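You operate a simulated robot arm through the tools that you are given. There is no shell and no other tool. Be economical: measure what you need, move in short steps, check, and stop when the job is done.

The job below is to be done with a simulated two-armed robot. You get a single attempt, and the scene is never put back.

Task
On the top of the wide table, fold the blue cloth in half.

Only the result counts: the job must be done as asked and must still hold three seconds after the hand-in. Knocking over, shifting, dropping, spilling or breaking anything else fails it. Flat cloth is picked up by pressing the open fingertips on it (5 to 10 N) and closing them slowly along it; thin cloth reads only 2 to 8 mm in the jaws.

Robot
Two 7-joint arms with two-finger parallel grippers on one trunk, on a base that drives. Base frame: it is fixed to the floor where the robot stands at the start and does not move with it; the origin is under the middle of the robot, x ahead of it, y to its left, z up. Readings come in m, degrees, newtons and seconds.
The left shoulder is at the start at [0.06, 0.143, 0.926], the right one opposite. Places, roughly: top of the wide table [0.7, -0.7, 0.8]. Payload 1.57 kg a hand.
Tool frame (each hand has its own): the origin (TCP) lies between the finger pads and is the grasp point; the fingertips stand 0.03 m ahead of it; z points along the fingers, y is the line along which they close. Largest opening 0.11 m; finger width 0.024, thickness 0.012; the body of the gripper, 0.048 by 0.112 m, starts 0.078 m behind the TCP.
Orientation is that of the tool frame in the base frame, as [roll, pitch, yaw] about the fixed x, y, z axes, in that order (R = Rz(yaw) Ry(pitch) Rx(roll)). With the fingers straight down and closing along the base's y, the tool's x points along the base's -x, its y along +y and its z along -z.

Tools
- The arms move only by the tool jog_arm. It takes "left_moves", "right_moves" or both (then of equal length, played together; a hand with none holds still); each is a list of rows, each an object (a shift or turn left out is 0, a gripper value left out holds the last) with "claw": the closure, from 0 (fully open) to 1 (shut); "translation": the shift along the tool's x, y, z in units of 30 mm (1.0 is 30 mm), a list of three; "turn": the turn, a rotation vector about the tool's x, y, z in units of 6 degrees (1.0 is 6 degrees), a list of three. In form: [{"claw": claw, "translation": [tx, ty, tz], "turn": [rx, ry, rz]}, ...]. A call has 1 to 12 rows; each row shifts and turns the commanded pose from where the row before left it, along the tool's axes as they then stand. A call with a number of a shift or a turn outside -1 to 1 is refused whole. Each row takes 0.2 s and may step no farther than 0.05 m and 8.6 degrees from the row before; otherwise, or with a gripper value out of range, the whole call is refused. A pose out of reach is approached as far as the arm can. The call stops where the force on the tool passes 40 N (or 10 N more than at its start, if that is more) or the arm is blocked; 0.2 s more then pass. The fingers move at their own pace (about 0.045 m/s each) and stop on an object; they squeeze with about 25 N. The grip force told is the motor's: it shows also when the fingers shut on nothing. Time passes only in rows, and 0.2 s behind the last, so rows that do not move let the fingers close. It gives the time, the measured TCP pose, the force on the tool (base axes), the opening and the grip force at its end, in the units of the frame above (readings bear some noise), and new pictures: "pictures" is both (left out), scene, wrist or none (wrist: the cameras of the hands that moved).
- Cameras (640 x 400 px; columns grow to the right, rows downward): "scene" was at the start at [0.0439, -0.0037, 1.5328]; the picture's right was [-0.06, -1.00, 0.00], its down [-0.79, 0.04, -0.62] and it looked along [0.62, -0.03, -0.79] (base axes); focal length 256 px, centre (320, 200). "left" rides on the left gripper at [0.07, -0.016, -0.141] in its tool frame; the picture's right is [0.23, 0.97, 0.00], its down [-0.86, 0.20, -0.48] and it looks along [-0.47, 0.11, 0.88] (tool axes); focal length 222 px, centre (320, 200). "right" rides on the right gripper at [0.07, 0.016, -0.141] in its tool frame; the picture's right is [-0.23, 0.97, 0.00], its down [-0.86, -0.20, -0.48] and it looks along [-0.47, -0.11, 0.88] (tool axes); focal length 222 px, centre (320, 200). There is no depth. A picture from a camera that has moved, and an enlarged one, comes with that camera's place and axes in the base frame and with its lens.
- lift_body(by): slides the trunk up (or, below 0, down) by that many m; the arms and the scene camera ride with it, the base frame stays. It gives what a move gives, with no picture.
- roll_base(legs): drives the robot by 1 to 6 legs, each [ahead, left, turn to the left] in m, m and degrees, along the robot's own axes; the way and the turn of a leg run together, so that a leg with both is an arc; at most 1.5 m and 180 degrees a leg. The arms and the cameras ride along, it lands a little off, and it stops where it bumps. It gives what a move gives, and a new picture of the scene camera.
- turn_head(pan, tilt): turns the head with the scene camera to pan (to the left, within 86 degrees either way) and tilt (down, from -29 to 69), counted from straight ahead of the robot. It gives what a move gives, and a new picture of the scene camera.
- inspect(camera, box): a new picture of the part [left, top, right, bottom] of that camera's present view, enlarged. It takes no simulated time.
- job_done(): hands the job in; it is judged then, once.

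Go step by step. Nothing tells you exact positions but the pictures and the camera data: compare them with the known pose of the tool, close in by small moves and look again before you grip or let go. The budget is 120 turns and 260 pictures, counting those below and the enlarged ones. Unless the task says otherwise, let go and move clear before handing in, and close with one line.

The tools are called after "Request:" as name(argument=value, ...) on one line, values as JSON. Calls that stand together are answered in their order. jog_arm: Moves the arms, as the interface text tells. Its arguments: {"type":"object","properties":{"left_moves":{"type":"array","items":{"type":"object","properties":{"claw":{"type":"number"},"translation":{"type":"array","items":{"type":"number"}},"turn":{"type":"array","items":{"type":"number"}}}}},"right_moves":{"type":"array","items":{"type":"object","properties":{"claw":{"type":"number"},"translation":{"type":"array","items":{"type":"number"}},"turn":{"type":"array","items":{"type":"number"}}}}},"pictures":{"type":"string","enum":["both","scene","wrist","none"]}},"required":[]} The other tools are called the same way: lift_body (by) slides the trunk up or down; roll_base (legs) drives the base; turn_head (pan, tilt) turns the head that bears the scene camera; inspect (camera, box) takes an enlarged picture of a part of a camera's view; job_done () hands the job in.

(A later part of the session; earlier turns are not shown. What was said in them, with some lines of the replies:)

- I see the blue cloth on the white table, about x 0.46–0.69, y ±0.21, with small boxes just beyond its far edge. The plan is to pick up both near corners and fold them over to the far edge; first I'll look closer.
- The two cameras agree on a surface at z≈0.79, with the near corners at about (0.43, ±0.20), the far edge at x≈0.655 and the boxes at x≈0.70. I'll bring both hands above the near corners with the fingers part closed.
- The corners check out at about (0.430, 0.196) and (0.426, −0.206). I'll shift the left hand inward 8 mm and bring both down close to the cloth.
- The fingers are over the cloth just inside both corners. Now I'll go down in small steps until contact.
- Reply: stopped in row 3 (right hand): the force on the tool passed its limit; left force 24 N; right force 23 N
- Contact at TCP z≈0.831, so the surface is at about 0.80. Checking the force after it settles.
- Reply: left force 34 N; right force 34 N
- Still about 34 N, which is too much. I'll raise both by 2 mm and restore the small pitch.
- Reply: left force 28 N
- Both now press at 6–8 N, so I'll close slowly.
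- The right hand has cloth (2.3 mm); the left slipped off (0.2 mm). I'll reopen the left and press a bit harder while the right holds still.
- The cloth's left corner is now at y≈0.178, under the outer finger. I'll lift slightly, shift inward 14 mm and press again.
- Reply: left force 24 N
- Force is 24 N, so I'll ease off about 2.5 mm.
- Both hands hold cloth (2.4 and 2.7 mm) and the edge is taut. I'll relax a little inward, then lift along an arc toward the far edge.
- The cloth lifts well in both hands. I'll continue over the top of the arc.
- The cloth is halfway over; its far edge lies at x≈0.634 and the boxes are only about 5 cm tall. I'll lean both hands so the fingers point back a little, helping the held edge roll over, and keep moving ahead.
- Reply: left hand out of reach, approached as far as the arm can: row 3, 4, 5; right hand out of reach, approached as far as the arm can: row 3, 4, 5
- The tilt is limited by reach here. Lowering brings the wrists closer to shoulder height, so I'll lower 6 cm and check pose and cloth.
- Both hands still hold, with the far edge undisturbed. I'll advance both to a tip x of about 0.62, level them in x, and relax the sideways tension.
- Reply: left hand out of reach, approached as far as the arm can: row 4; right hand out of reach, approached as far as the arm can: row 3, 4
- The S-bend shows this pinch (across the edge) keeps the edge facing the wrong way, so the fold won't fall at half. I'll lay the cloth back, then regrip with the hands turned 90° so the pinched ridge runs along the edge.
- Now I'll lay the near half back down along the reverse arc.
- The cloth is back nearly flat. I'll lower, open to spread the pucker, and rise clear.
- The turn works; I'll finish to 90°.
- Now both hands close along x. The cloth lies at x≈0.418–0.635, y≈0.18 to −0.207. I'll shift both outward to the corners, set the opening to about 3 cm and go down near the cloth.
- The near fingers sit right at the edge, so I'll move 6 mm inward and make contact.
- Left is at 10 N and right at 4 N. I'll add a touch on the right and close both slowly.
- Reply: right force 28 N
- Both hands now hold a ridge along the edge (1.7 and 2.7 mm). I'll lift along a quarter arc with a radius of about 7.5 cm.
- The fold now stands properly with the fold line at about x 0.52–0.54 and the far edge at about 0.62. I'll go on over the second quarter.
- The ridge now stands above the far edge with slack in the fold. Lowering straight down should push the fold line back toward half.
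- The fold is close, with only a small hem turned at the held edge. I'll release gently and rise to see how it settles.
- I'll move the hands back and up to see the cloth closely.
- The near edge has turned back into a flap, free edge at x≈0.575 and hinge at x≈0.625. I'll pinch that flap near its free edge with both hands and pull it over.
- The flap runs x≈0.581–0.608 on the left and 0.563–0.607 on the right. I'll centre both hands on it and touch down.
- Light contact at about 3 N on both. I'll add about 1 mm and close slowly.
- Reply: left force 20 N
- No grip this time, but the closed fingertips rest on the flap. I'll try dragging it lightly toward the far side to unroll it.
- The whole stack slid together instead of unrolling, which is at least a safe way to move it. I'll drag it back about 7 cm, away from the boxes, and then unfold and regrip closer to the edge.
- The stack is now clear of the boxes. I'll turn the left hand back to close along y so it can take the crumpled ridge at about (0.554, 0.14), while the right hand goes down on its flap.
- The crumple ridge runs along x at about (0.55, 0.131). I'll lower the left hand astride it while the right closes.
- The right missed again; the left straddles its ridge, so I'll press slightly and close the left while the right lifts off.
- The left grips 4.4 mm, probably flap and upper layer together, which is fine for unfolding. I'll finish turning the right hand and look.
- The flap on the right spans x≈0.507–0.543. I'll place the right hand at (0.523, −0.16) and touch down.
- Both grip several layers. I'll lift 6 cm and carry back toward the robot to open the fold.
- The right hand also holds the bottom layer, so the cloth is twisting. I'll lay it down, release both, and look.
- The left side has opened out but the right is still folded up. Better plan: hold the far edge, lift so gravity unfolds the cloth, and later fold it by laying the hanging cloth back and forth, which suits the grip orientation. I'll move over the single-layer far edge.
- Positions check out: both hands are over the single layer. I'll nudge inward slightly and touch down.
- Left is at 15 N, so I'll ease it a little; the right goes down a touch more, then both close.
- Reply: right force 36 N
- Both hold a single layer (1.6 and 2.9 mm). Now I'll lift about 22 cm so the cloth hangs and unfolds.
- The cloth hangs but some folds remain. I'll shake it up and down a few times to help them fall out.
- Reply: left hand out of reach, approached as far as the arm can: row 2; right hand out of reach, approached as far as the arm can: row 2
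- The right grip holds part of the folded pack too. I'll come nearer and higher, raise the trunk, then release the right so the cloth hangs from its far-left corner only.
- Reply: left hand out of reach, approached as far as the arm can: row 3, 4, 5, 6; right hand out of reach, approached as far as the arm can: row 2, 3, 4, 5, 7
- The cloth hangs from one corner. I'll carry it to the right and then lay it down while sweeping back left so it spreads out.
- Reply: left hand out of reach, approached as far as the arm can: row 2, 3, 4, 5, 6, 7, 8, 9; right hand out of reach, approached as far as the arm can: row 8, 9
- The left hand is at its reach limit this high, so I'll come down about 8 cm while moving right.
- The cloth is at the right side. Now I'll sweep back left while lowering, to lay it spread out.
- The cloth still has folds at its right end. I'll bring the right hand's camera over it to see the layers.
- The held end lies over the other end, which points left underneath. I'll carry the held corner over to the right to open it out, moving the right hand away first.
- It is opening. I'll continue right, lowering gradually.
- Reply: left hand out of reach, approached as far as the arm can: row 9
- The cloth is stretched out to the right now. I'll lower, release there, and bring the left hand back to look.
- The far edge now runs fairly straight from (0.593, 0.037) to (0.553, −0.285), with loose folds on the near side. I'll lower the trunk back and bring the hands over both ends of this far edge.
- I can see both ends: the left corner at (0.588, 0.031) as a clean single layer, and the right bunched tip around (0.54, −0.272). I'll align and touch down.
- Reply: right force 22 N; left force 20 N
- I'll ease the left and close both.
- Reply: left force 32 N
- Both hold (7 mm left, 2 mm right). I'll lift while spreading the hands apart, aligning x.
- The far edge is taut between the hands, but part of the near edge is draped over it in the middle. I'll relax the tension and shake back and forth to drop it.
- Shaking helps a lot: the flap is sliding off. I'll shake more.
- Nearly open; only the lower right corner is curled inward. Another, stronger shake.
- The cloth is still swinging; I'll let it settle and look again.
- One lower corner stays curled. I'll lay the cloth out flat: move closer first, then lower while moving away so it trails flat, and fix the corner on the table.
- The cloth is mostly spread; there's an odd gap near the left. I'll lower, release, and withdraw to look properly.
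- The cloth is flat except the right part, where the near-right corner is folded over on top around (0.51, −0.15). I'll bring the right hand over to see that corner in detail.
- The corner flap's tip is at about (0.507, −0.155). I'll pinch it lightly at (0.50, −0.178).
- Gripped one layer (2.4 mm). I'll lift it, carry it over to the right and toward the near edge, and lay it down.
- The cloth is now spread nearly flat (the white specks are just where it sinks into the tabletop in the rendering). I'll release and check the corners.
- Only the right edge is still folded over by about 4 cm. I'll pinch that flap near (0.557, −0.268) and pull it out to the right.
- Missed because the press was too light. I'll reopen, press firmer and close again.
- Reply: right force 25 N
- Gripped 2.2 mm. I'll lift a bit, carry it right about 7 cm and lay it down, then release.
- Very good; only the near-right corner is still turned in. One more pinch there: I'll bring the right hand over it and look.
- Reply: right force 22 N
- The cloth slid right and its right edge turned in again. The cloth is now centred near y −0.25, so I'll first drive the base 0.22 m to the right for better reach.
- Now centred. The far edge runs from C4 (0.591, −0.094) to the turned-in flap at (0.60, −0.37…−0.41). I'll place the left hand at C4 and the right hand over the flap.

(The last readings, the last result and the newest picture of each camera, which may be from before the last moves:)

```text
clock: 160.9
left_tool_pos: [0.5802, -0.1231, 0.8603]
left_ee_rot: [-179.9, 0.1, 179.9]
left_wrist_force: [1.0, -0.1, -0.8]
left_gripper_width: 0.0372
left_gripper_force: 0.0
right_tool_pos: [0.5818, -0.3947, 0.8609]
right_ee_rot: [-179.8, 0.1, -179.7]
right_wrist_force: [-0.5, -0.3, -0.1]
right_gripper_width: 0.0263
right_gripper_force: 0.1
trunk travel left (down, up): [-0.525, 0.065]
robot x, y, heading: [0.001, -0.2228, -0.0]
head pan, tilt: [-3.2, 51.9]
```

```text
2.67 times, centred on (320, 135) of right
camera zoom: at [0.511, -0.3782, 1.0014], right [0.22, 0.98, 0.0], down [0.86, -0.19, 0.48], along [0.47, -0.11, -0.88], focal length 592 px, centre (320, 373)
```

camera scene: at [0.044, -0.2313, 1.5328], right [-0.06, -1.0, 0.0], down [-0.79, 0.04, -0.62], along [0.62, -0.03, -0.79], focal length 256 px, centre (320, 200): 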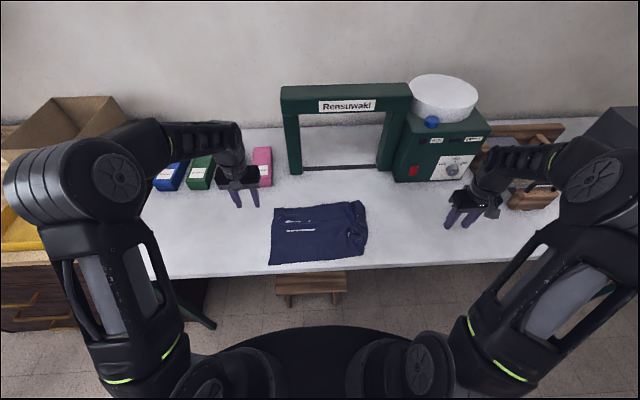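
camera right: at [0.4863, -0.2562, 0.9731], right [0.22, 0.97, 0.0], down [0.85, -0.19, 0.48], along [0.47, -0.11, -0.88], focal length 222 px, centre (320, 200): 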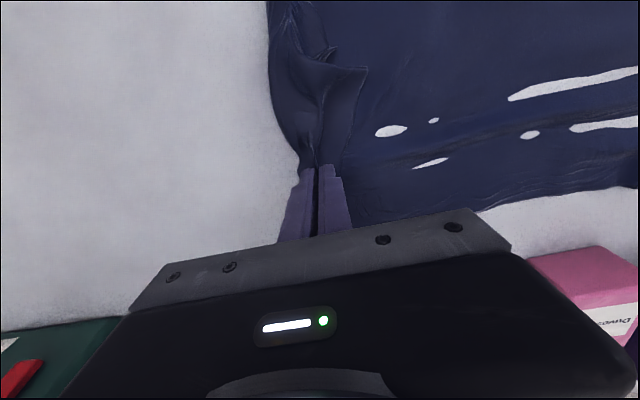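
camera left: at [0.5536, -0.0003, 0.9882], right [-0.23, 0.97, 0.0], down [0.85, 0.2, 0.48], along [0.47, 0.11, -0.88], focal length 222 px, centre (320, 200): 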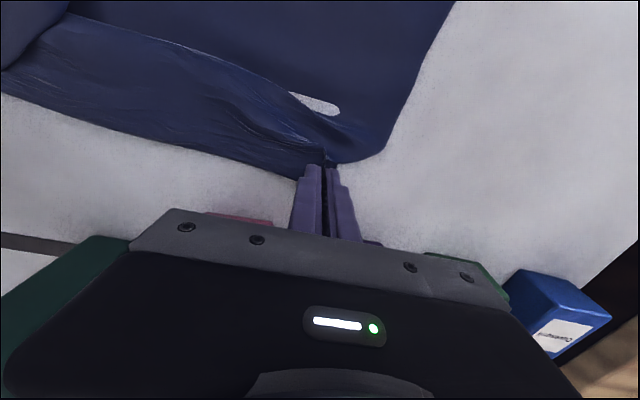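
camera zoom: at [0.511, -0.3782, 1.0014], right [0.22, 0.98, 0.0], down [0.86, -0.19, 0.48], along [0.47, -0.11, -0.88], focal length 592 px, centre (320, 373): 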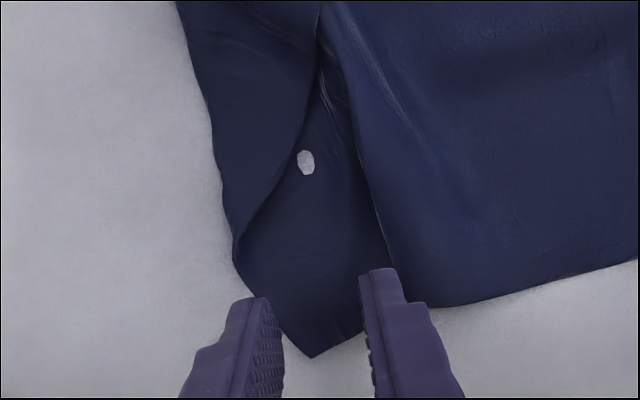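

Now clear: the right corner C1 is at (0.61, −0.405), a single layer peeking from under a pleat. Both hands are over the right spots; I'll nudge the left and touch down.

Request:
jog_arm(left_moves=[{"translation": [0.37, -0.27, 0.3]}, {"translation": [0, 0, 0.35]}, {"translation": [0, 0, 0.2]}, {"translation": [0, 0, 0.08]}, {"translation": [0, 0, 0.05]}, {}], right_moves=[{"translation": [0, -0.05, 0.3]}, {"translation": [0, 0, 0.35]}, {"translation": [0, 0, 0.2]}, {"translation": [0, 0, 0.08]}, {"translation": [0, 0, 0.05]}, {}], pictures="none")

```text
clock: 162.3
left_tool_pos: [0.5676, -0.1312, 0.8324]
left_ee_rot: [-180.0, 0.2, -179.9]
left_wrist_force: [0.3, 1.1, 5.0]
left_gripper_width: 0.0374
left_gripper_force: 0.1
right_tool_pos: [0.5812, -0.3968, 0.8323]
right_ee_rot: [-179.9, 0.1, -179.6]
right_wrist_force: [0.6, -0.6, 1.2]
right_gripper_width: 0.0265
right_gripper_force: 0.1
trunk travel left (down, up): [-0.525, 0.065]
robot x, y, heading: [0.0044, -0.2262, -0.0]
head pan, tilt: [-3.2, 51.9]
```

Request:
jog_arm(left_moves=[{"translation": [0, 0, 0.02]}, {}, {"claw": 0.7}, {"claw": 0.74}, {"claw": 0.78}, {"claw": 0.82}, {"claw": 0.86}, {"claw": 0.9}, {"claw": 0.95}, {"claw": 1.0}, {}, {}], right_moves=[{"translation": [0, 0, 0.08]}, {}, {"claw": 0.79}, {"claw": 0.82}, {"claw": 0.85}, {"claw": 0.88}, {"claw": 0.91}, {"claw": 0.94}, {"claw": 0.97}, {"claw": 1.0}, {}, {}], pictures="none")

```text
clock: 164.9
left_tool_pos: [0.5657, -0.1303, 0.8314]
left_ee_rot: [-179.9, 0.2, 179.9]
left_wrist_force: [-0.5, -0.5, 1.2]
left_gripper_width: 0.0025
left_gripper_force: 23.8
right_tool_pos: [0.5796, -0.3953, 0.8321]
right_ee_rot: [-179.8, 0.4, -179.7]
right_wrist_force: [0.5, 0.9, 36.0]
right_gripper_width: 0.0025
right_gripper_force: 24.2
trunk travel left (down, up): [-0.525, 0.065]
robot x, y, heading: [-0.0014, -0.2253, -0.0]
head pan, tilt: [-3.2, 51.9]
```

Both grip a single layer (2.5 mm). I'll lift to hang the cloth while spreading the hands to take up the pleats.

Request:
jog_arm(left_moves=[{"translation": [0, 0, -0.5]}, {"translation": [0, 0, -0.7]}, {"translation": [0, 0.1, -0.8]}, {"translation": [0.1, 0.1, -0.8]}, {"translation": [0.1, 0.1, -0.8]}, {"translation": [0.1, 0, -0.8]}, {"translation": [0.2, 0, -0.8]}, {"translation": [0.2, 0, -0.8]}, {"translation": [0.2, 0, -0.8]}, {"translation": [0.2, 0, -0.8]}, {}, {}], right_moves=[{"translation": [0, 0, -0.5]}, {"translation": [0, -0.3, -0.7]}, {"translation": [0.1, -0.4, -0.8]}, {"translation": [0.1, -0.4, -0.8]}, {"translation": [0.2, -0.3, -0.8]}, {"translation": [0.2, 0, -0.8]}, {"translation": [0.2, 0, -0.8]}, {"translation": [0.2, 0, -0.8]}, {"translation": [0.3, 0, -0.8]}, {"translation": [0.3, 0, -0.8]}, {}, {}], pictures="none")

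Request:
inspect(camera="scene", box=[220, 110, 420, 250])

```text
clock: 167.5
left_tool_pos: [0.5326, -0.1204, 1.0551]
left_ee_rot: [-180.0, 0.1, -179.9]
left_wrist_force: [-0.1, -6.2, -1.1]
left_gripper_width: 0.0023
left_gripper_force: 24.2
right_tool_pos: [0.5309, -0.4392, 1.0583]
right_ee_rot: [-179.8, 0.1, -179.7]
right_wrist_force: [0.8, 5.8, -0.1]
right_gripper_width: 0.0025
right_gripper_force: 23.7
trunk travel left (down, up): [-0.525, 0.065]
robot x, y, heading: [0.0006, -0.2229, 0.1]
head pan, tilt: [-3.2, 51.9]
```

```text
2.86 times, centred on (320, 180) of scene
camera zoom: at [0.0437, -0.2299, 1.5328], right [-0.06, -1.0, 0.0], down [-0.79, 0.04, -0.62], along [0.62, -0.03, -0.79], focal length 731 px, centre (320, 257)
```

zoom: 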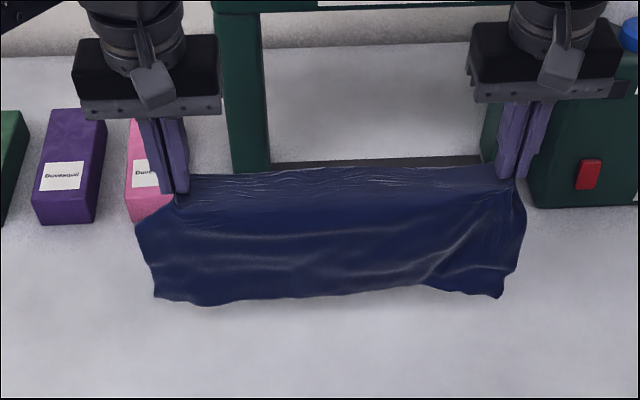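

Excellent: the cloth now hangs fully open from its long edge. Now I'll lay it: touch the lower edge down at x≈0.55, and move toward the robot while lowering to lay the lower half.

Request:
jog_arm(left_moves=[{"translation": [-0.3, 0, 0.4]}, {"translation": [-0.3, 0, 0.5]}, {"translation": [0, 0, 0.5]}, {}, {}], right_moves=[{"translation": [-0.3, 0, 0.4]}, {"translation": [-0.3, 0, 0.5]}, {"translation": [0, 0, 0.5]}, {}, {}], pictures="none")

Request:
inspect(camera="scene", box=[220, 110, 420, 250])

```text
clock: 168.7
left_tool_pos: [0.5504, -0.1213, 1.0156]
left_ee_rot: [-179.9, 0.2, 179.9]
left_wrist_force: [-0.5, -3.8, 0.4]
left_gripper_width: 0.0022
left_gripper_force: 23.7
right_tool_pos: [0.5501, -0.4368, 1.0152]
right_ee_rot: [-179.7, 0.2, -179.7]
right_wrist_force: [-0.5, 4.3, 0.0]
right_gripper_width: 0.0022
right_gripper_force: 23.5
trunk travel left (down, up): [-0.525, 0.065]
robot x, y, heading: [0.0025, -0.2249, -0.0]
head pan, tilt: [-3.2, 51.9]
```

```text
2.86 times, centred on (320, 180) of scene
camera zoom: at [0.044, -0.23, 1.5328], right [-0.06, -1.0, 0.0], down [-0.79, 0.04, -0.62], along [0.62, -0.03, -0.79], focal length 731 px, centre (320, 257)
```

zoom: 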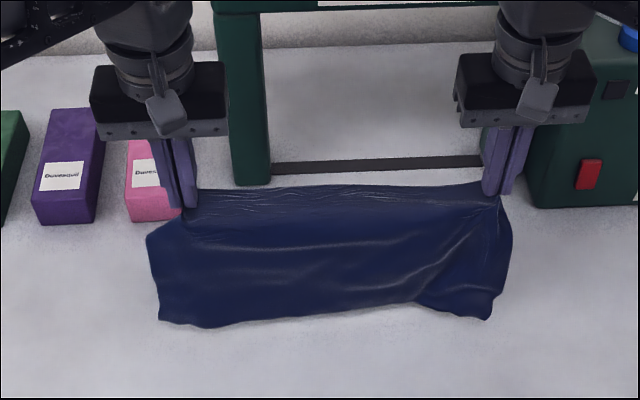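

The lower edge just touches at x≈0.52. Now I'll move toward the robot and down to lay the lower half.

Request:
jog_arm(left_moves=[{"translation": [0.7, 0, 0.15]}, {"translation": [0.7, 0, 0.2]}, {"translation": [0.45, 0, 0.45]}, {"translation": [0.45, 0, 0.5]}, {"translation": [0.45, 0, 0.5]}, {"translation": [0.45, 0, 0.5]}, {}], right_moves=[{"translation": [0.7, 0, 0.15]}, {"translation": [0.7, 0, 0.2]}, {"translation": [0.45, 0, 0.45]}, {"translation": [0.45, 0, 0.5]}, {"translation": [0.45, 0, 0.5]}, {"translation": [0.45, 0, 0.5]}, {}], pictures="wrist")

Request:
inspect(camera="scene", box=[220, 130, 420, 270])

```text
clock: 170.3
left_tool_pos: [0.4554, -0.1226, 0.9483]
left_ee_rot: [-180.0, 0.1, -180.0]
left_wrist_force: [-0.7, -3.3, -0.8]
left_gripper_width: 0.0025
left_gripper_force: 23.9
right_tool_pos: [0.4556, -0.4396, 0.9442]
right_ee_rot: [-179.8, 0.0, -179.7]
right_wrist_force: [0.2, 4.8, 0.0]
right_gripper_width: 0.0025
right_gripper_force: 23.6
trunk travel left (down, up): [-0.525, 0.065]
robot x, y, heading: [-0.0013, -0.2251, 0.0]
head pan, tilt: [-3.2, 51.9]
camera right: at [0.3841, -0.4242, 1.0851], right [0.22, 0.97, 0.0], down [0.86, -0.19, 0.48], along [0.47, -0.11, -0.88], focal length 222 px, centre (320, 200)
camera left: at [0.3848, -0.1385, 1.0891], right [-0.23, 0.97, 0.0], down [0.85, 0.2, 0.48], along [0.47, 0.11, -0.88], focal length 222 px, centre (320, 200)
```

right: 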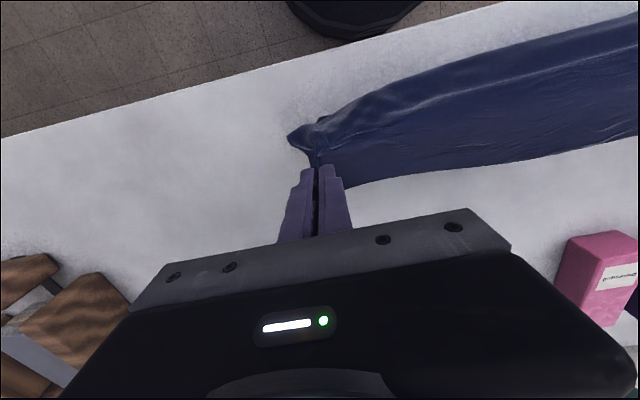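
left: 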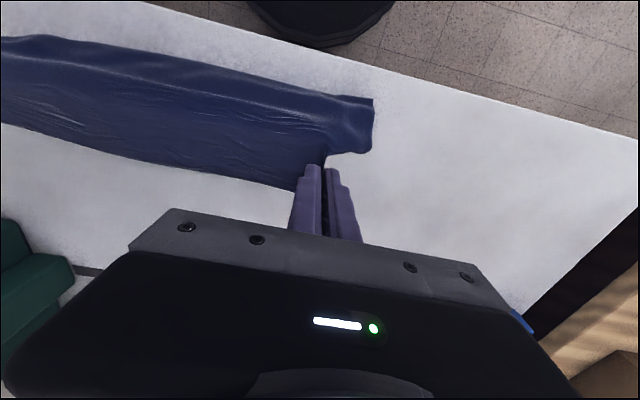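

```text
2.86 times, centred on (320, 200) of scene
camera zoom: at [0.0441, -0.23, 1.5328], right [-0.06, -1.0, 0.0], down [-0.79, 0.04, -0.62], along [0.62, -0.03, -0.79], focal length 731 px, centre (320, 200)
```

zoom: 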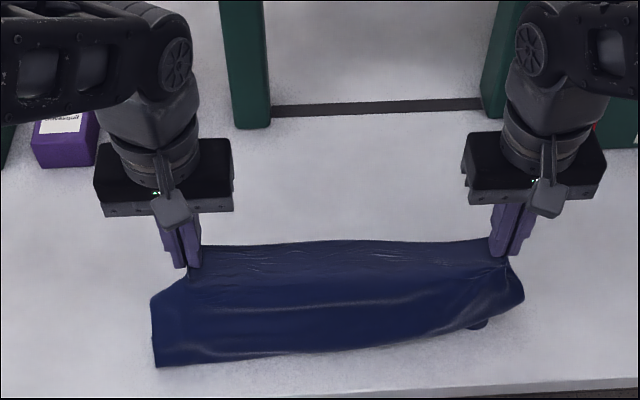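

The lower edge slid toward the robot because the pinch makes the cloth leave the fingers that way. I'll lift again and tilt the fingers forward about 48°, so the cloth hangs straight down.

Request:
jog_arm(left_moves=[{"translation": [-0.62, 0, -0.9]}, {"translation": [-0.62, 0, -0.9]}, {"translation": [-0.62, 0, -0.9]}, {"translation": [-0.62, 0, -0.9], "turn": [0, -1, 0]}, {"turn": [0, -1, 0]}, {"turn": [0, -1, 0]}, {"turn": [0, -1, 0]}, {"turn": [0, -1, 0]}, {"turn": [0, -1, 0]}, {"turn": [0, -1, 0]}, {"turn": [0, -1, 0]}, {}], right_moves=[{"translation": [-0.62, 0, -0.9]}, {"translation": [-0.62, 0, -0.9]}, {"translation": [-0.62, 0, -0.9]}, {"translation": [-0.62, 0, -0.9], "turn": [0, -1, 0]}, {"turn": [0, -1, 0]}, {"turn": [0, -1, 0]}, {"turn": [0, -1, 0]}, {"turn": [0, -1, 0]}, {"turn": [0, -1, 0]}, {"turn": [0, -1, 0]}, {"turn": [0, -1, 0]}, {}], pictures="none")

Request:
inspect(camera="scene", box=[220, 110, 420, 250])

```text
clock: 172.9
left_tool_pos: [0.5318, -0.1212, 1.0556]
left_ee_rot: [-179.8, 48.1, -179.9]
left_wrist_force: [-0.3, -3.5, 0.3]
left_gripper_width: 0.0025
left_gripper_force: 23.5
right_tool_pos: [0.5284, -0.4379, 1.0531]
right_ee_rot: [-179.6, 48.1, -179.4]
right_wrist_force: [0.7, 3.6, 0.1]
right_gripper_width: 0.0022
right_gripper_force: 23.6
trunk travel left (down, up): [-0.525, 0.065]
robot x, y, heading: [0.0013, -0.2242, -0.1]
head pan, tilt: [-3.2, 51.9]
```

```text
2.86 times, centred on (320, 180) of scene
camera zoom: at [0.0441, -0.23, 1.5328], right [-0.06, -1.0, 0.0], down [-0.79, 0.04, -0.62], along [0.62, -0.03, -0.79], focal length 731 px, centre (320, 257)
```

zoom: 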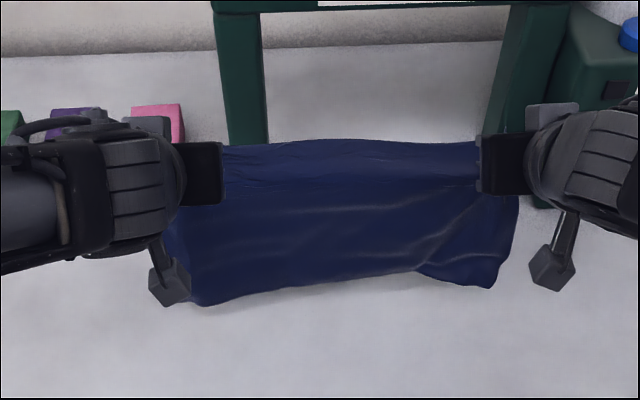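

The cloth now hangs straight. I'll come down while moving toward the robot, so the lower edge trails away from it.

Request:
jog_arm(left_moves=[{"translation": [0.88, 0, 0.12]}, {"translation": [0.88, 0, 0.12]}, {"translation": [0.88, 0, 0.12]}, {"translation": [0.72, 0, 0.06]}, {"translation": [0.72, 0, 0.06]}], right_moves=[{"translation": [0.88, 0, 0.12]}, {"translation": [0.88, 0, 0.12]}, {"translation": [0.88, 0, 0.12]}, {"translation": [0.72, 0, 0.06]}, {"translation": [0.72, 0, 0.06]}], pictures="none")

Request:
inspect(camera="scene", box=[220, 130, 420, 270])

Request:
inspect(camera="left", box=[0, 0, 640, 400])

```text
clock: 174.1
left_tool_pos: [0.4713, -0.126, 0.956]
left_ee_rot: [-179.9, 48.0, -179.8]
left_wrist_force: [0.5, -3.0, -0.5]
left_gripper_width: 0.0025
left_gripper_force: 24.4
left hand out of reach, approached as far as the arm can: row 5
right_tool_pos: [0.4899, -0.4414, 0.9575]
right_ee_rot: [-179.7, 47.9, -179.5]
right_wrist_force: [-0.4, 2.9, 0.3]
right_gripper_width: 0.0023
right_gripper_force: 23.8
right hand out of reach, approached as far as the arm can: row 4, 5
trunk travel left (down, up): [-0.525, 0.065]
robot x, y, heading: [0.0008, -0.2254, -0.2]
head pan, tilt: [-3.2, 51.9]
```

```text
2.86 times, centred on (320, 200) of scene
camera zoom: at [0.0446, -0.2303, 1.5328], right [-0.06, -1.0, 0.0], down [-0.79, 0.04, -0.62], along [0.62, -0.03, -0.79], focal length 731 px, centre (320, 200)
```

zoom: 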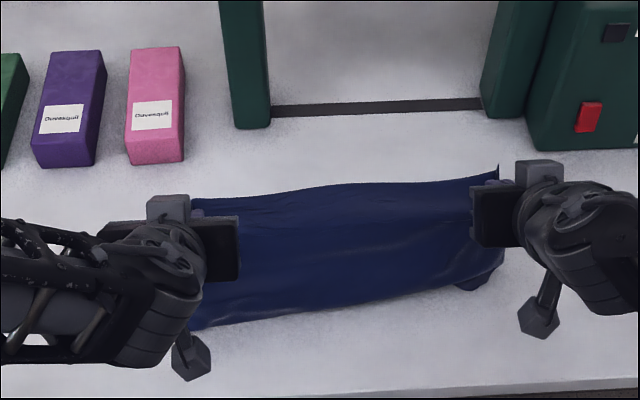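

```text
1.00 times, centred on (320, 200) of left
camera zoom: at [0.3203, -0.143, 0.9983], right [-0.15, 0.97, -0.17], down [0.22, 0.2, 0.96], along [0.96, 0.11, -0.24], focal length 222 px, centre (320, 200)
```

zoom: 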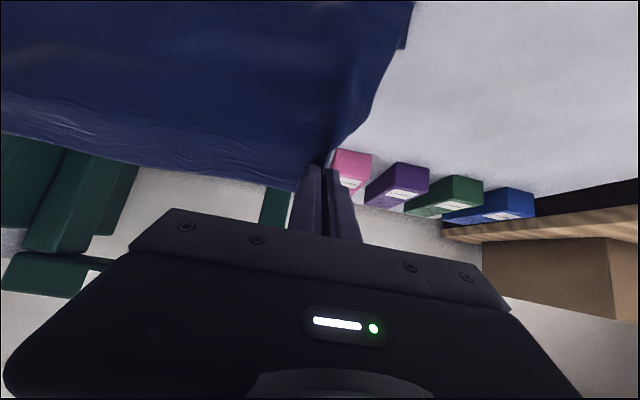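

The lower edge now trails away as wanted, with the fold front at x≈0.46. I'll continue down and nearer while untilting the hands, so the lower half gets laid.

Request:
jog_arm(left_moves=[{"translation": [0.16, 0, 0.115], "turn": [0, 1, 0]}, {"translation": [0.16, 0, 0.115], "turn": [0, 1, 0]}, {"translation": [0.16, 0, 0.115], "turn": [0, 1, 0]}, {"translation": [0.16, 0, 0.115], "turn": [0, 1, 0]}, {"translation": [0.16, 0, 0.115], "turn": [0, 1, 0]}, {"translation": [0.16, 0, 0.115], "turn": [0, 1, 0]}, {"translation": [0.16, 0, 0.115], "turn": [0, 1, 0]}, {"translation": [0.16, 0, 0.115], "turn": [0, 1, 0]}, {}], right_moves=[{"translation": [0.236, 0, 0.089], "turn": [0, 1, 0]}, {"translation": [0.236, 0, 0.089], "turn": [0, 1, 0]}, {"translation": [0.236, 0, 0.089], "turn": [0, 1, 0]}, {"translation": [0.236, 0, 0.089], "turn": [0, 1, 0]}, {"translation": [0.236, 0, 0.089], "turn": [0, 1, 0]}, {"translation": [0.236, 0, 0.089], "turn": [0, 1, 0]}, {"translation": [0.236, 0, 0.089], "turn": [0, 1, 0]}, {"translation": [0.236, 0, 0.089], "turn": [0, 1, 0]}, {}], pictures="wrist")

Request:
inspect(camera="scene", box=[220, 130, 420, 270])

```text
clock: 176.1
left_tool_pos: [0.4495, -0.1261, 0.9174]
left_ee_rot: [-179.9, 0.1, -180.0]
left_wrist_force: [0.0, -2.8, -0.4]
left_gripper_width: 0.0025
left_gripper_force: 23.7
right_tool_pos: [0.4531, -0.4408, 0.9173]
right_ee_rot: [-179.8, 0.1, -179.7]
right_wrist_force: [-0.1, 2.0, -0.4]
right_gripper_width: 0.0024
right_gripper_force: 23.6
trunk travel left (down, up): [-0.525, 0.065]
robot x, y, heading: [0.0008, -0.2272, -0.0]
head pan, tilt: [-3.2, 51.9]
camera right: at [0.3821, -0.4251, 1.0587], right [0.22, 0.98, 0.0], down [0.86, -0.19, 0.48], along [0.47, -0.11, -0.88], focal length 222 px, centre (320, 200)
camera left: at [0.3808, -0.1432, 1.0583], right [-0.23, 0.97, 0.0], down [0.85, 0.2, 0.48], along [0.47, 0.11, -0.88], focal length 222 px, centre (320, 200)
```

right: 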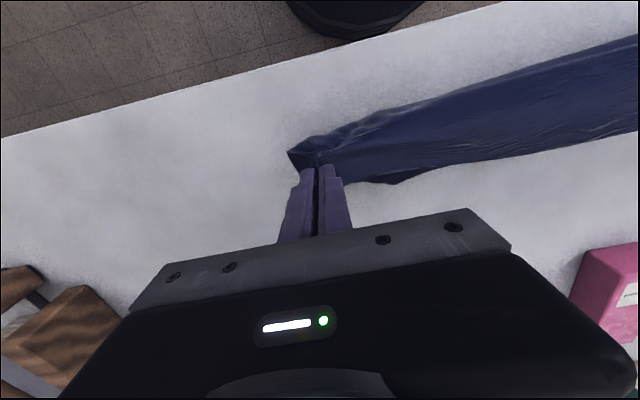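
left: 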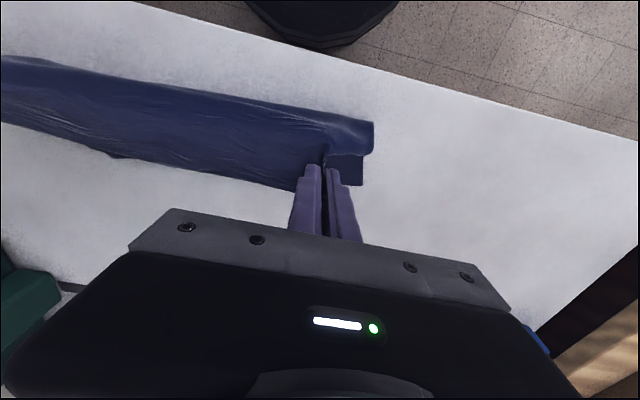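

```text
2.86 times, centred on (320, 200) of scene
camera zoom: at [0.0434, -0.23, 1.5328], right [-0.06, -1.0, 0.0], down [-0.79, 0.04, -0.62], along [0.62, -0.03, -0.79], focal length 731 px, centre (320, 200)
```

zoom: 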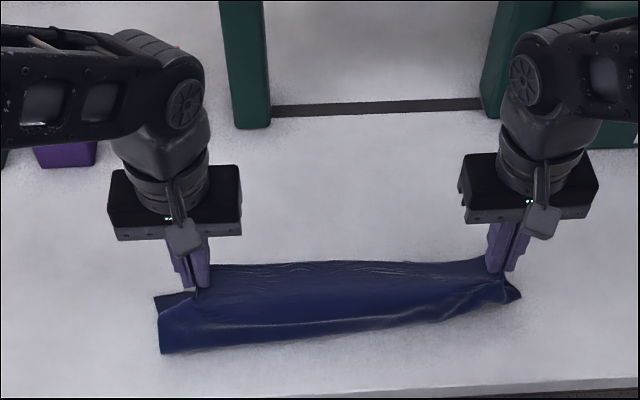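

The lower edge is laid at x≈0.485 (left) to 0.515 (right), with the fold toward the robot. Now I'll bring the held edge down over it, moving slightly ahead to line the edges up.

Request:
jog_arm(left_moves=[{"translation": [-0.05, 0, 0.3]}, {"translation": [-0.05, 0, 0.3]}, {"translation": [-0.07, 0, 0.3]}, {"translation": [-0.07, 0, 0.3]}, {"translation": [-0.07, 0, 0.3]}, {"translation": [-0.07, 0, 0.3]}, {"translation": [-0.07, 0, 0.3]}, {"translation": [-0.07, 0, 0.3]}, {}], right_moves=[{"translation": [-0.15, 0, 0.3]}, {"translation": [-0.15, 0, 0.3]}, {"translation": [-0.18, 0, 0.3]}, {"translation": [-0.18, 0, 0.3]}, {"translation": [-0.18, 0, 0.3]}, {"translation": [-0.18, 0, 0.3]}, {"translation": [-0.18, 0, 0.3]}, {"translation": [-0.18, 0, 0.3]}, {}], pictures="wrist")

Request:
inspect(camera="scene", box=[220, 130, 420, 270])

```text
clock: 178.1
left_tool_pos: [0.4676, -0.127, 0.8437]
left_ee_rot: [-179.9, 0.1, -179.9]
left_wrist_force: [0.1, -3.3, 0.0]
left_gripper_width: 0.0026
left_gripper_force: 23.8
right_tool_pos: [0.4936, -0.4432, 0.8464]
right_ee_rot: [-179.7, 0.0, -179.6]
right_wrist_force: [-0.2, 2.5, -0.6]
right_gripper_width: 0.0024
right_gripper_force: 24.1
trunk travel left (down, up): [-0.525, 0.065]
robot x, y, heading: [-0.0005, -0.2247, 0.0]
head pan, tilt: [-3.2, 51.9]
camera right: at [0.4223, -0.4266, 0.9867], right [0.22, 0.98, 0.0], down [0.86, -0.19, 0.48], along [0.47, -0.11, -0.88], focal length 222 px, centre (320, 200)
camera left: at [0.3974, -0.1434, 0.984], right [-0.23, 0.97, 0.0], down [0.85, 0.2, 0.48], along [0.47, 0.11, -0.88], focal length 222 px, centre (320, 200)
```

right: 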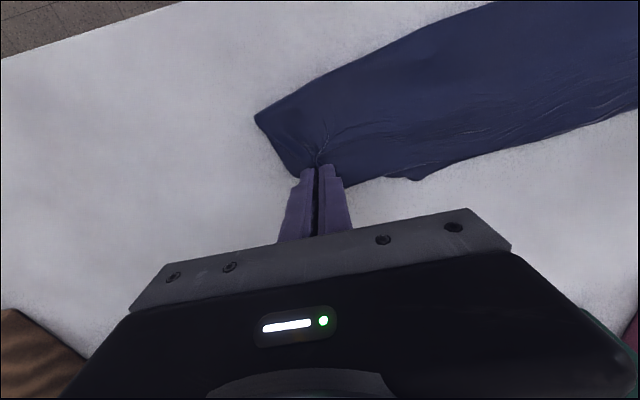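
left: 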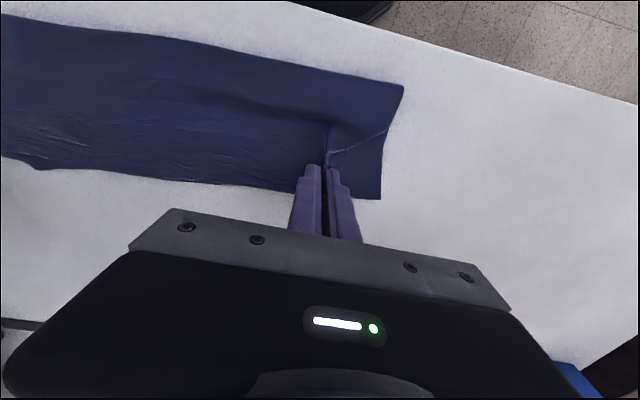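

```text
2.86 times, centred on (320, 200) of scene
camera zoom: at [0.0438, -0.2299, 1.5328], right [-0.06, -1.0, 0.0], down [-0.79, 0.04, -0.62], along [0.62, -0.03, -0.79], focal length 731 px, centre (320, 200)
```

zoom: 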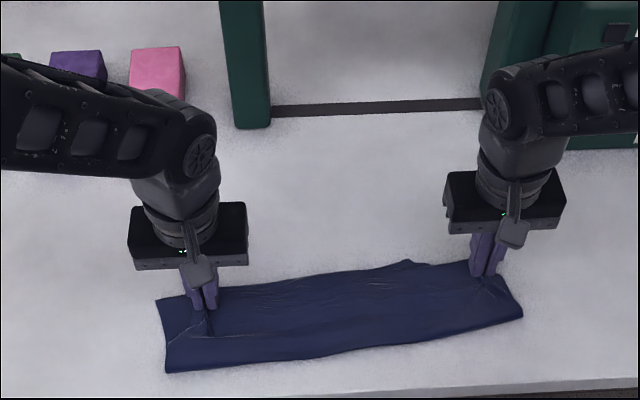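

That is a clean half fold with the edges nearly aligned. I'll lower the last bit, open slowly, and rise.

Request:
jog_arm(left_moves=[{"translation": [0, 0, 0.2]}, {"translation": [0, -0.05, 0.05]}, {"claw": 0.92}, {"claw": 0.84}, {"claw": 0.76}, {"claw": 0.7}, {}, {"translation": [0, 0, -0.4]}, {"translation": [0, 0, -0.8]}, {"translation": [0, 0, -1]}, {"translation": [0, 0.8, -0.8]}, {"translation": [0, 1, -0.3]}], right_moves=[{"translation": [0, 0, 0.25]}, {"translation": [0, 0.05, 0.05]}, {"claw": 0.92}, {"claw": 0.84}, {"claw": 0.76}, {"claw": 0.7}, {}, {"translation": [0, 0, -0.4]}, {"translation": [0, 0, -0.8]}, {"translation": [0, 0, -1]}, {"translation": [0, -0.8, -0.8]}, {"translation": [0, -1, -0.3]}], pictures="wrist")

Request:
inspect(camera="scene", box=[250, 180, 410, 276])

```text
clock: 180.7
left_tool_pos: [0.4681, -0.0751, 0.9367]
left_ee_rot: [-179.9, 0.1, 180.0]
left_wrist_force: [0.5, 0.7, -0.1]
left_gripper_width: 0.0329
left_gripper_force: 0.2
right_tool_pos: [0.4944, -0.4942, 0.9376]
right_ee_rot: [-179.8, 0.0, -179.5]
right_wrist_force: [0.7, -0.3, 0.0]
right_gripper_width: 0.0328
right_gripper_force: 0.0
trunk travel left (down, up): [-0.525, 0.065]
robot x, y, heading: [0.002, -0.2269, -0.3]
head pan, tilt: [-3.2, 51.9]
camera right: at [0.4234, -0.4789, 1.0782], right [0.22, 0.98, 0.0], down [0.86, -0.19, 0.48], along [0.47, -0.11, -0.88], focal length 222 px, centre (320, 200)
camera left: at [0.3979, -0.0913, 1.0775], right [-0.23, 0.97, 0.0], down [0.85, 0.2, 0.48], along [0.47, 0.11, -0.88], focal length 222 px, centre (320, 200)
```

right: 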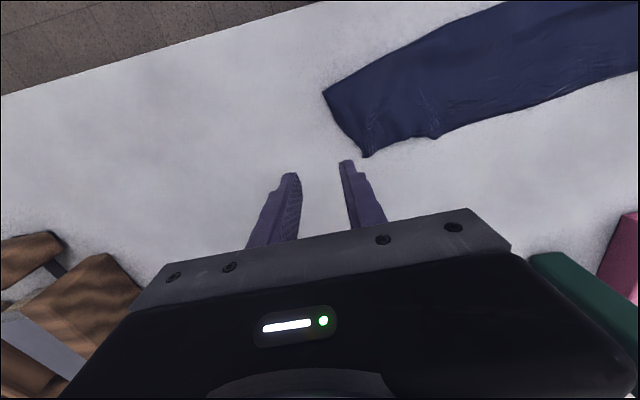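
left: 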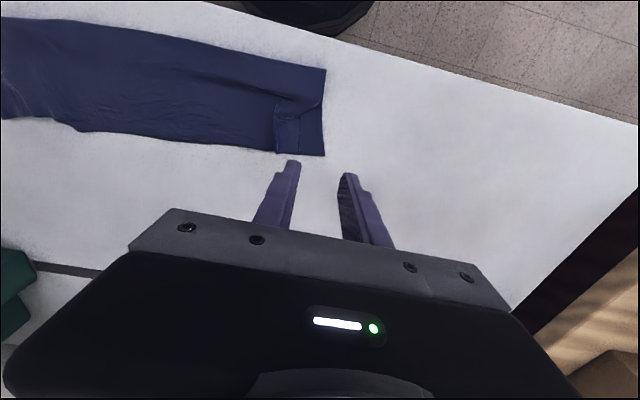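

```text
4.00 times, centred on (330, 228) of scene
camera zoom: at [0.0438, -0.2299, 1.5327], right [-0.06, -1.0, 0.0], down [-0.79, 0.04, -0.62], along [0.62, -0.03, -0.79], focal length 1023 px, centre (280, 88)
```

zoom: 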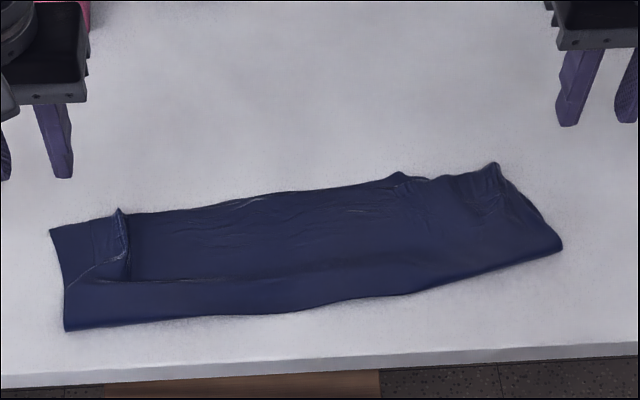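

The fold holds nicely; only the upper layer's left corner is turned in a few cm. I'll look closely at it.

Request:
inspect(camera="left", box=[200, 50, 360, 170])

Request:
inspect(camera="right", box=[310, 50, 500, 190])

```text
3.33 times, centred on (280, 110) of left
camera zoom: at [0.3979, -0.0913, 1.0775], right [-0.23, 0.97, 0.0], down [0.85, 0.2, 0.48], along [0.47, 0.11, -0.88], focal length 740 px, centre (453, 500)
```

zoom: 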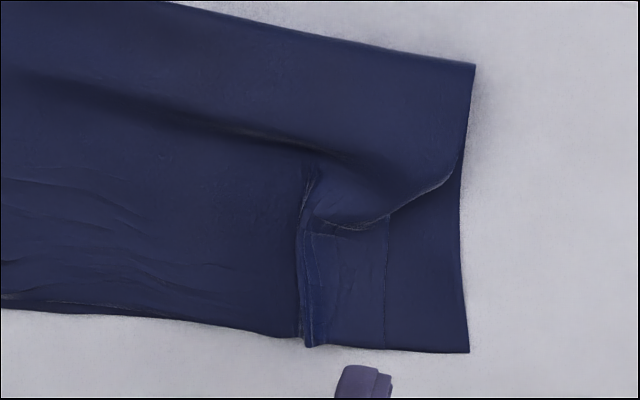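

```text
2.86 times, centred on (405, 120) of right
camera zoom: at [0.4234, -0.4789, 1.0782], right [0.22, 0.98, 0.0], down [0.86, -0.19, 0.48], along [0.47, -0.11, -0.88], focal length 635 px, centre (77, 429)
```

zoom: 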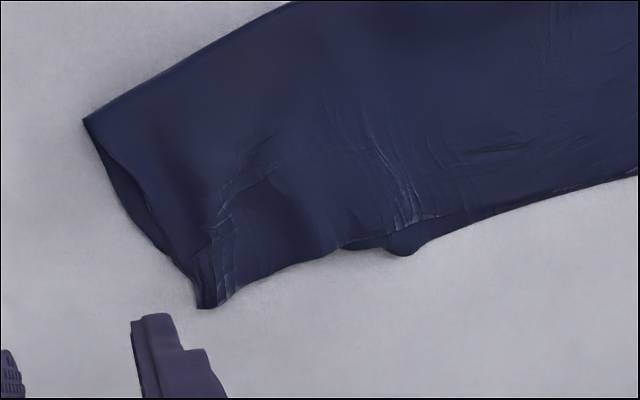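

The left corner just has a standing pleat at (0.466, −0.108), drawing the upper layer in about 3 cm. I'll straddle that pleat with the fingertips and open them under light pressure to spread it.

Request:
jog_arm(left_moves=[{"claw": 0.9, "translation": [0, -0.55, 0.5]}, {"translation": [0, -0.55, 0.7]}, {"translation": [0, 0, 0.8]}, {"translation": [0, 0, 0.7]}, {"translation": [0, 0, 0.4]}, {"translation": [0, 0, 0.2]}, {}], pictures="none")

Request:
inspect(camera="left", box=[220, 70, 420, 210])

```text
clock: 182.3
left_tool_pos: [0.4679, -0.1088, 0.8363]
left_ee_rot: [-179.9, 0.1, -180.0]
left_wrist_force: [1.2, 1.1, 0.0]
left_gripper_width: 0.0109
left_gripper_force: 0.1
right_tool_pos: [0.494, -0.4938, 0.9354]
right_ee_rot: [-179.8, 0.1, -179.7]
right_wrist_force: [0.0, -0.6, 0.5]
right_gripper_width: 0.033
right_gripper_force: 0.1
trunk travel left (down, up): [-0.525, 0.065]
robot x, y, heading: [-0.0028, -0.226, 0.2]
head pan, tilt: [-3.2, 51.9]
```

```text
2.86 times, centred on (320, 140) of left
camera zoom: at [0.3976, -0.1244, 0.9772], right [-0.23, 0.97, 0.0], down [0.85, 0.2, 0.48], along [0.47, 0.11, -0.88], focal length 635 px, centre (320, 371)
```

zoom: 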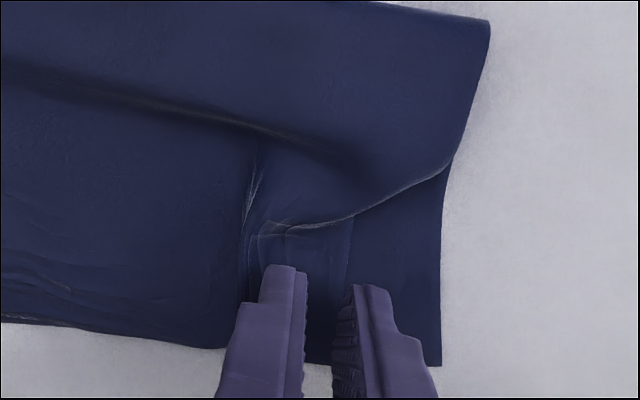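

The pleat is about 2 cm further right of the finger gap, so I'll shift and press.

Request:
jog_arm(left_moves=[{"translation": [0, 0, -0.5]}, {"translation": [0, -0.67, 0]}, {}, {"translation": [0, 0, 0.5]}, {"translation": [0, 0, 0.1]}, {"translation": [0, 0, 0.04]}, {}], pictures="none")

```text
clock: 183.9
left_tool_pos: [0.4681, -0.1288, 0.8335]
left_ee_rot: [-179.9, 0.2, -180.0]
left_wrist_force: [0.0, -0.1, 8.7]
left_gripper_width: 0.0117
left_gripper_force: 0.0
right_tool_pos: [0.4923, -0.4936, 0.9365]
right_ee_rot: [-179.8, 0.1, -179.7]
right_wrist_force: [-0.2, -0.2, -0.1]
right_gripper_width: 0.0329
right_gripper_force: 0.1
trunk travel left (down, up): [-0.525, 0.065]
robot x, y, heading: [0.0036, -0.2292, -0.2]
head pan, tilt: [-3.2, 51.9]
```

Request:
jog_arm(left_moves=[{"claw": 0.82, "translation": [0, 0.1, 0]}, {"claw": 0.74, "translation": [0, 0.1, 0]}, {"claw": 0.66, "translation": [0, 0.1, 0]}, {"claw": 0.58, "translation": [0, 0.1, 0]}, {"claw": 0.52, "translation": [0, 0.1, 0]}, {}, {"translation": [0, 0, -0.5]}, {"translation": [0, 0, -1]}, {"translation": [0, 0.5, -1]}, {"translation": [0, 1, -1]}, {"translation": [0, 1, 0]}], pictures="none")

Request:
inspect(camera="scene", box=[250, 180, 410, 276])

Request:
inspect(camera="left", box=[180, 50, 360, 176])

```text
clock: 186.3
left_tool_pos: [0.4693, -0.0353, 0.9411]
left_ee_rot: [-179.8, 0.1, -180.0]
left_wrist_force: [-0.8, -0.9, -0.7]
left_gripper_width: 0.0528
left_gripper_force: 0.1
right_tool_pos: [0.4932, -0.4928, 0.9363]
right_ee_rot: [-179.7, 0.1, -179.6]
right_wrist_force: [-0.3, -0.4, -0.1]
right_gripper_width: 0.0332
right_gripper_force: 0.0
trunk travel left (down, up): [-0.525, 0.065]
robot x, y, heading: [-0.0001, -0.226, -0.1]
head pan, tilt: [-3.2, 51.9]
```

```text
4.00 times, centred on (330, 228) of scene
camera zoom: at [0.044, -0.2295, 1.5327], right [-0.06, -1.0, 0.0], down [-0.79, 0.04, -0.62], along [0.62, -0.03, -0.79], focal length 1023 px, centre (280, 88)
```

zoom: 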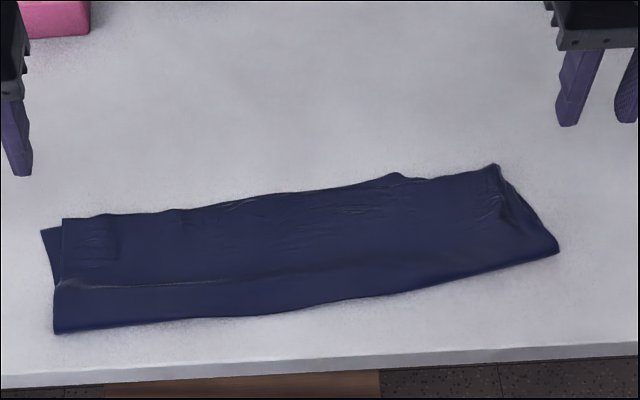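

```text
3.17 times, centred on (270, 113) of left
camera zoom: at [0.3982, -0.0525, 1.0823], right [-0.23, 0.97, 0.0], down [0.85, 0.2, 0.48], along [0.47, 0.11, -0.88], focal length 705 px, centre (479, 476)
```

zoom: 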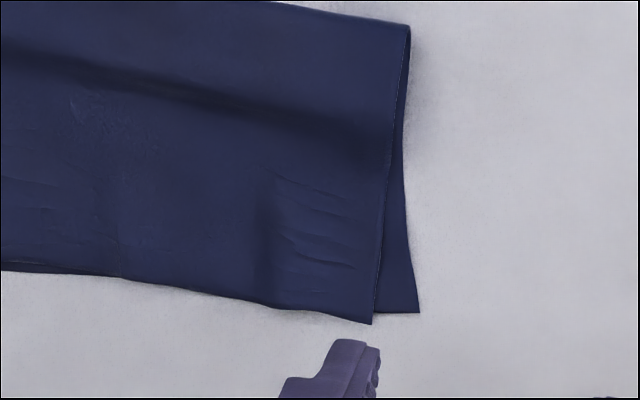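

The pleat spread out; the cloth is now folded in half with the corners aligned to about 1 cm. I'll raise both hands clear and hand in.

Request:
jog_arm(left_moves=[{"translation": [0, 0.5, -1]}, {"translation": [0, 0.5, -0.5]}, {}, {}], right_moves=[{"translation": [0, -0.5, -1]}, {"translation": [0, -0.5, -0.5]}, {}, {}], pictures="scene")

```text
clock: 187.3
left_tool_pos: [0.4651, -0.0069, 0.9857]
left_ee_rot: [-180.0, 0.1, -180.0]
left_wrist_force: [-0.3, 0.7, 0.1]
left_gripper_width: 0.0525
left_gripper_force: 0.0
right_tool_pos: [0.4938, -0.5226, 0.9827]
right_ee_rot: [-179.8, 0.1, -179.7]
right_wrist_force: [0.2, -0.1, 0.9]
right_gripper_width: 0.0331
right_gripper_force: 0.0
trunk travel left (down, up): [-0.525, 0.065]
robot x, y, heading: [-0.0018, -0.2223, 0.1]
head pan, tilt: [-3.2, 51.9]
camera scene: at [0.044, -0.23, 1.5328], right [-0.06, -1.0, 0.0], down [-0.79, 0.04, -0.62], along [0.62, -0.03, -0.79], focal length 256 px, centre (320, 200)
```

scene: 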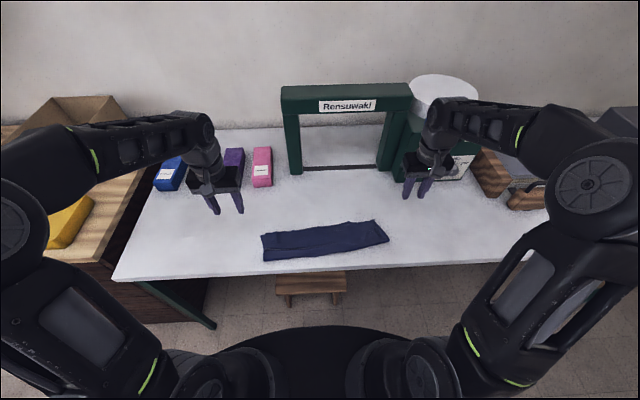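

The cloth lies folded in half on the table, both hands are clear, and nothing else in view has been disturbed. Handing in.

Request:
job_done()

```text
The job is handed in.
```

The blue cloth is folded in half lengthwise on the wide table, with the left corners about 1 cm apart. It ended up nearer the table's front edge and to the right of where it started, and nothing else was visibly moved.
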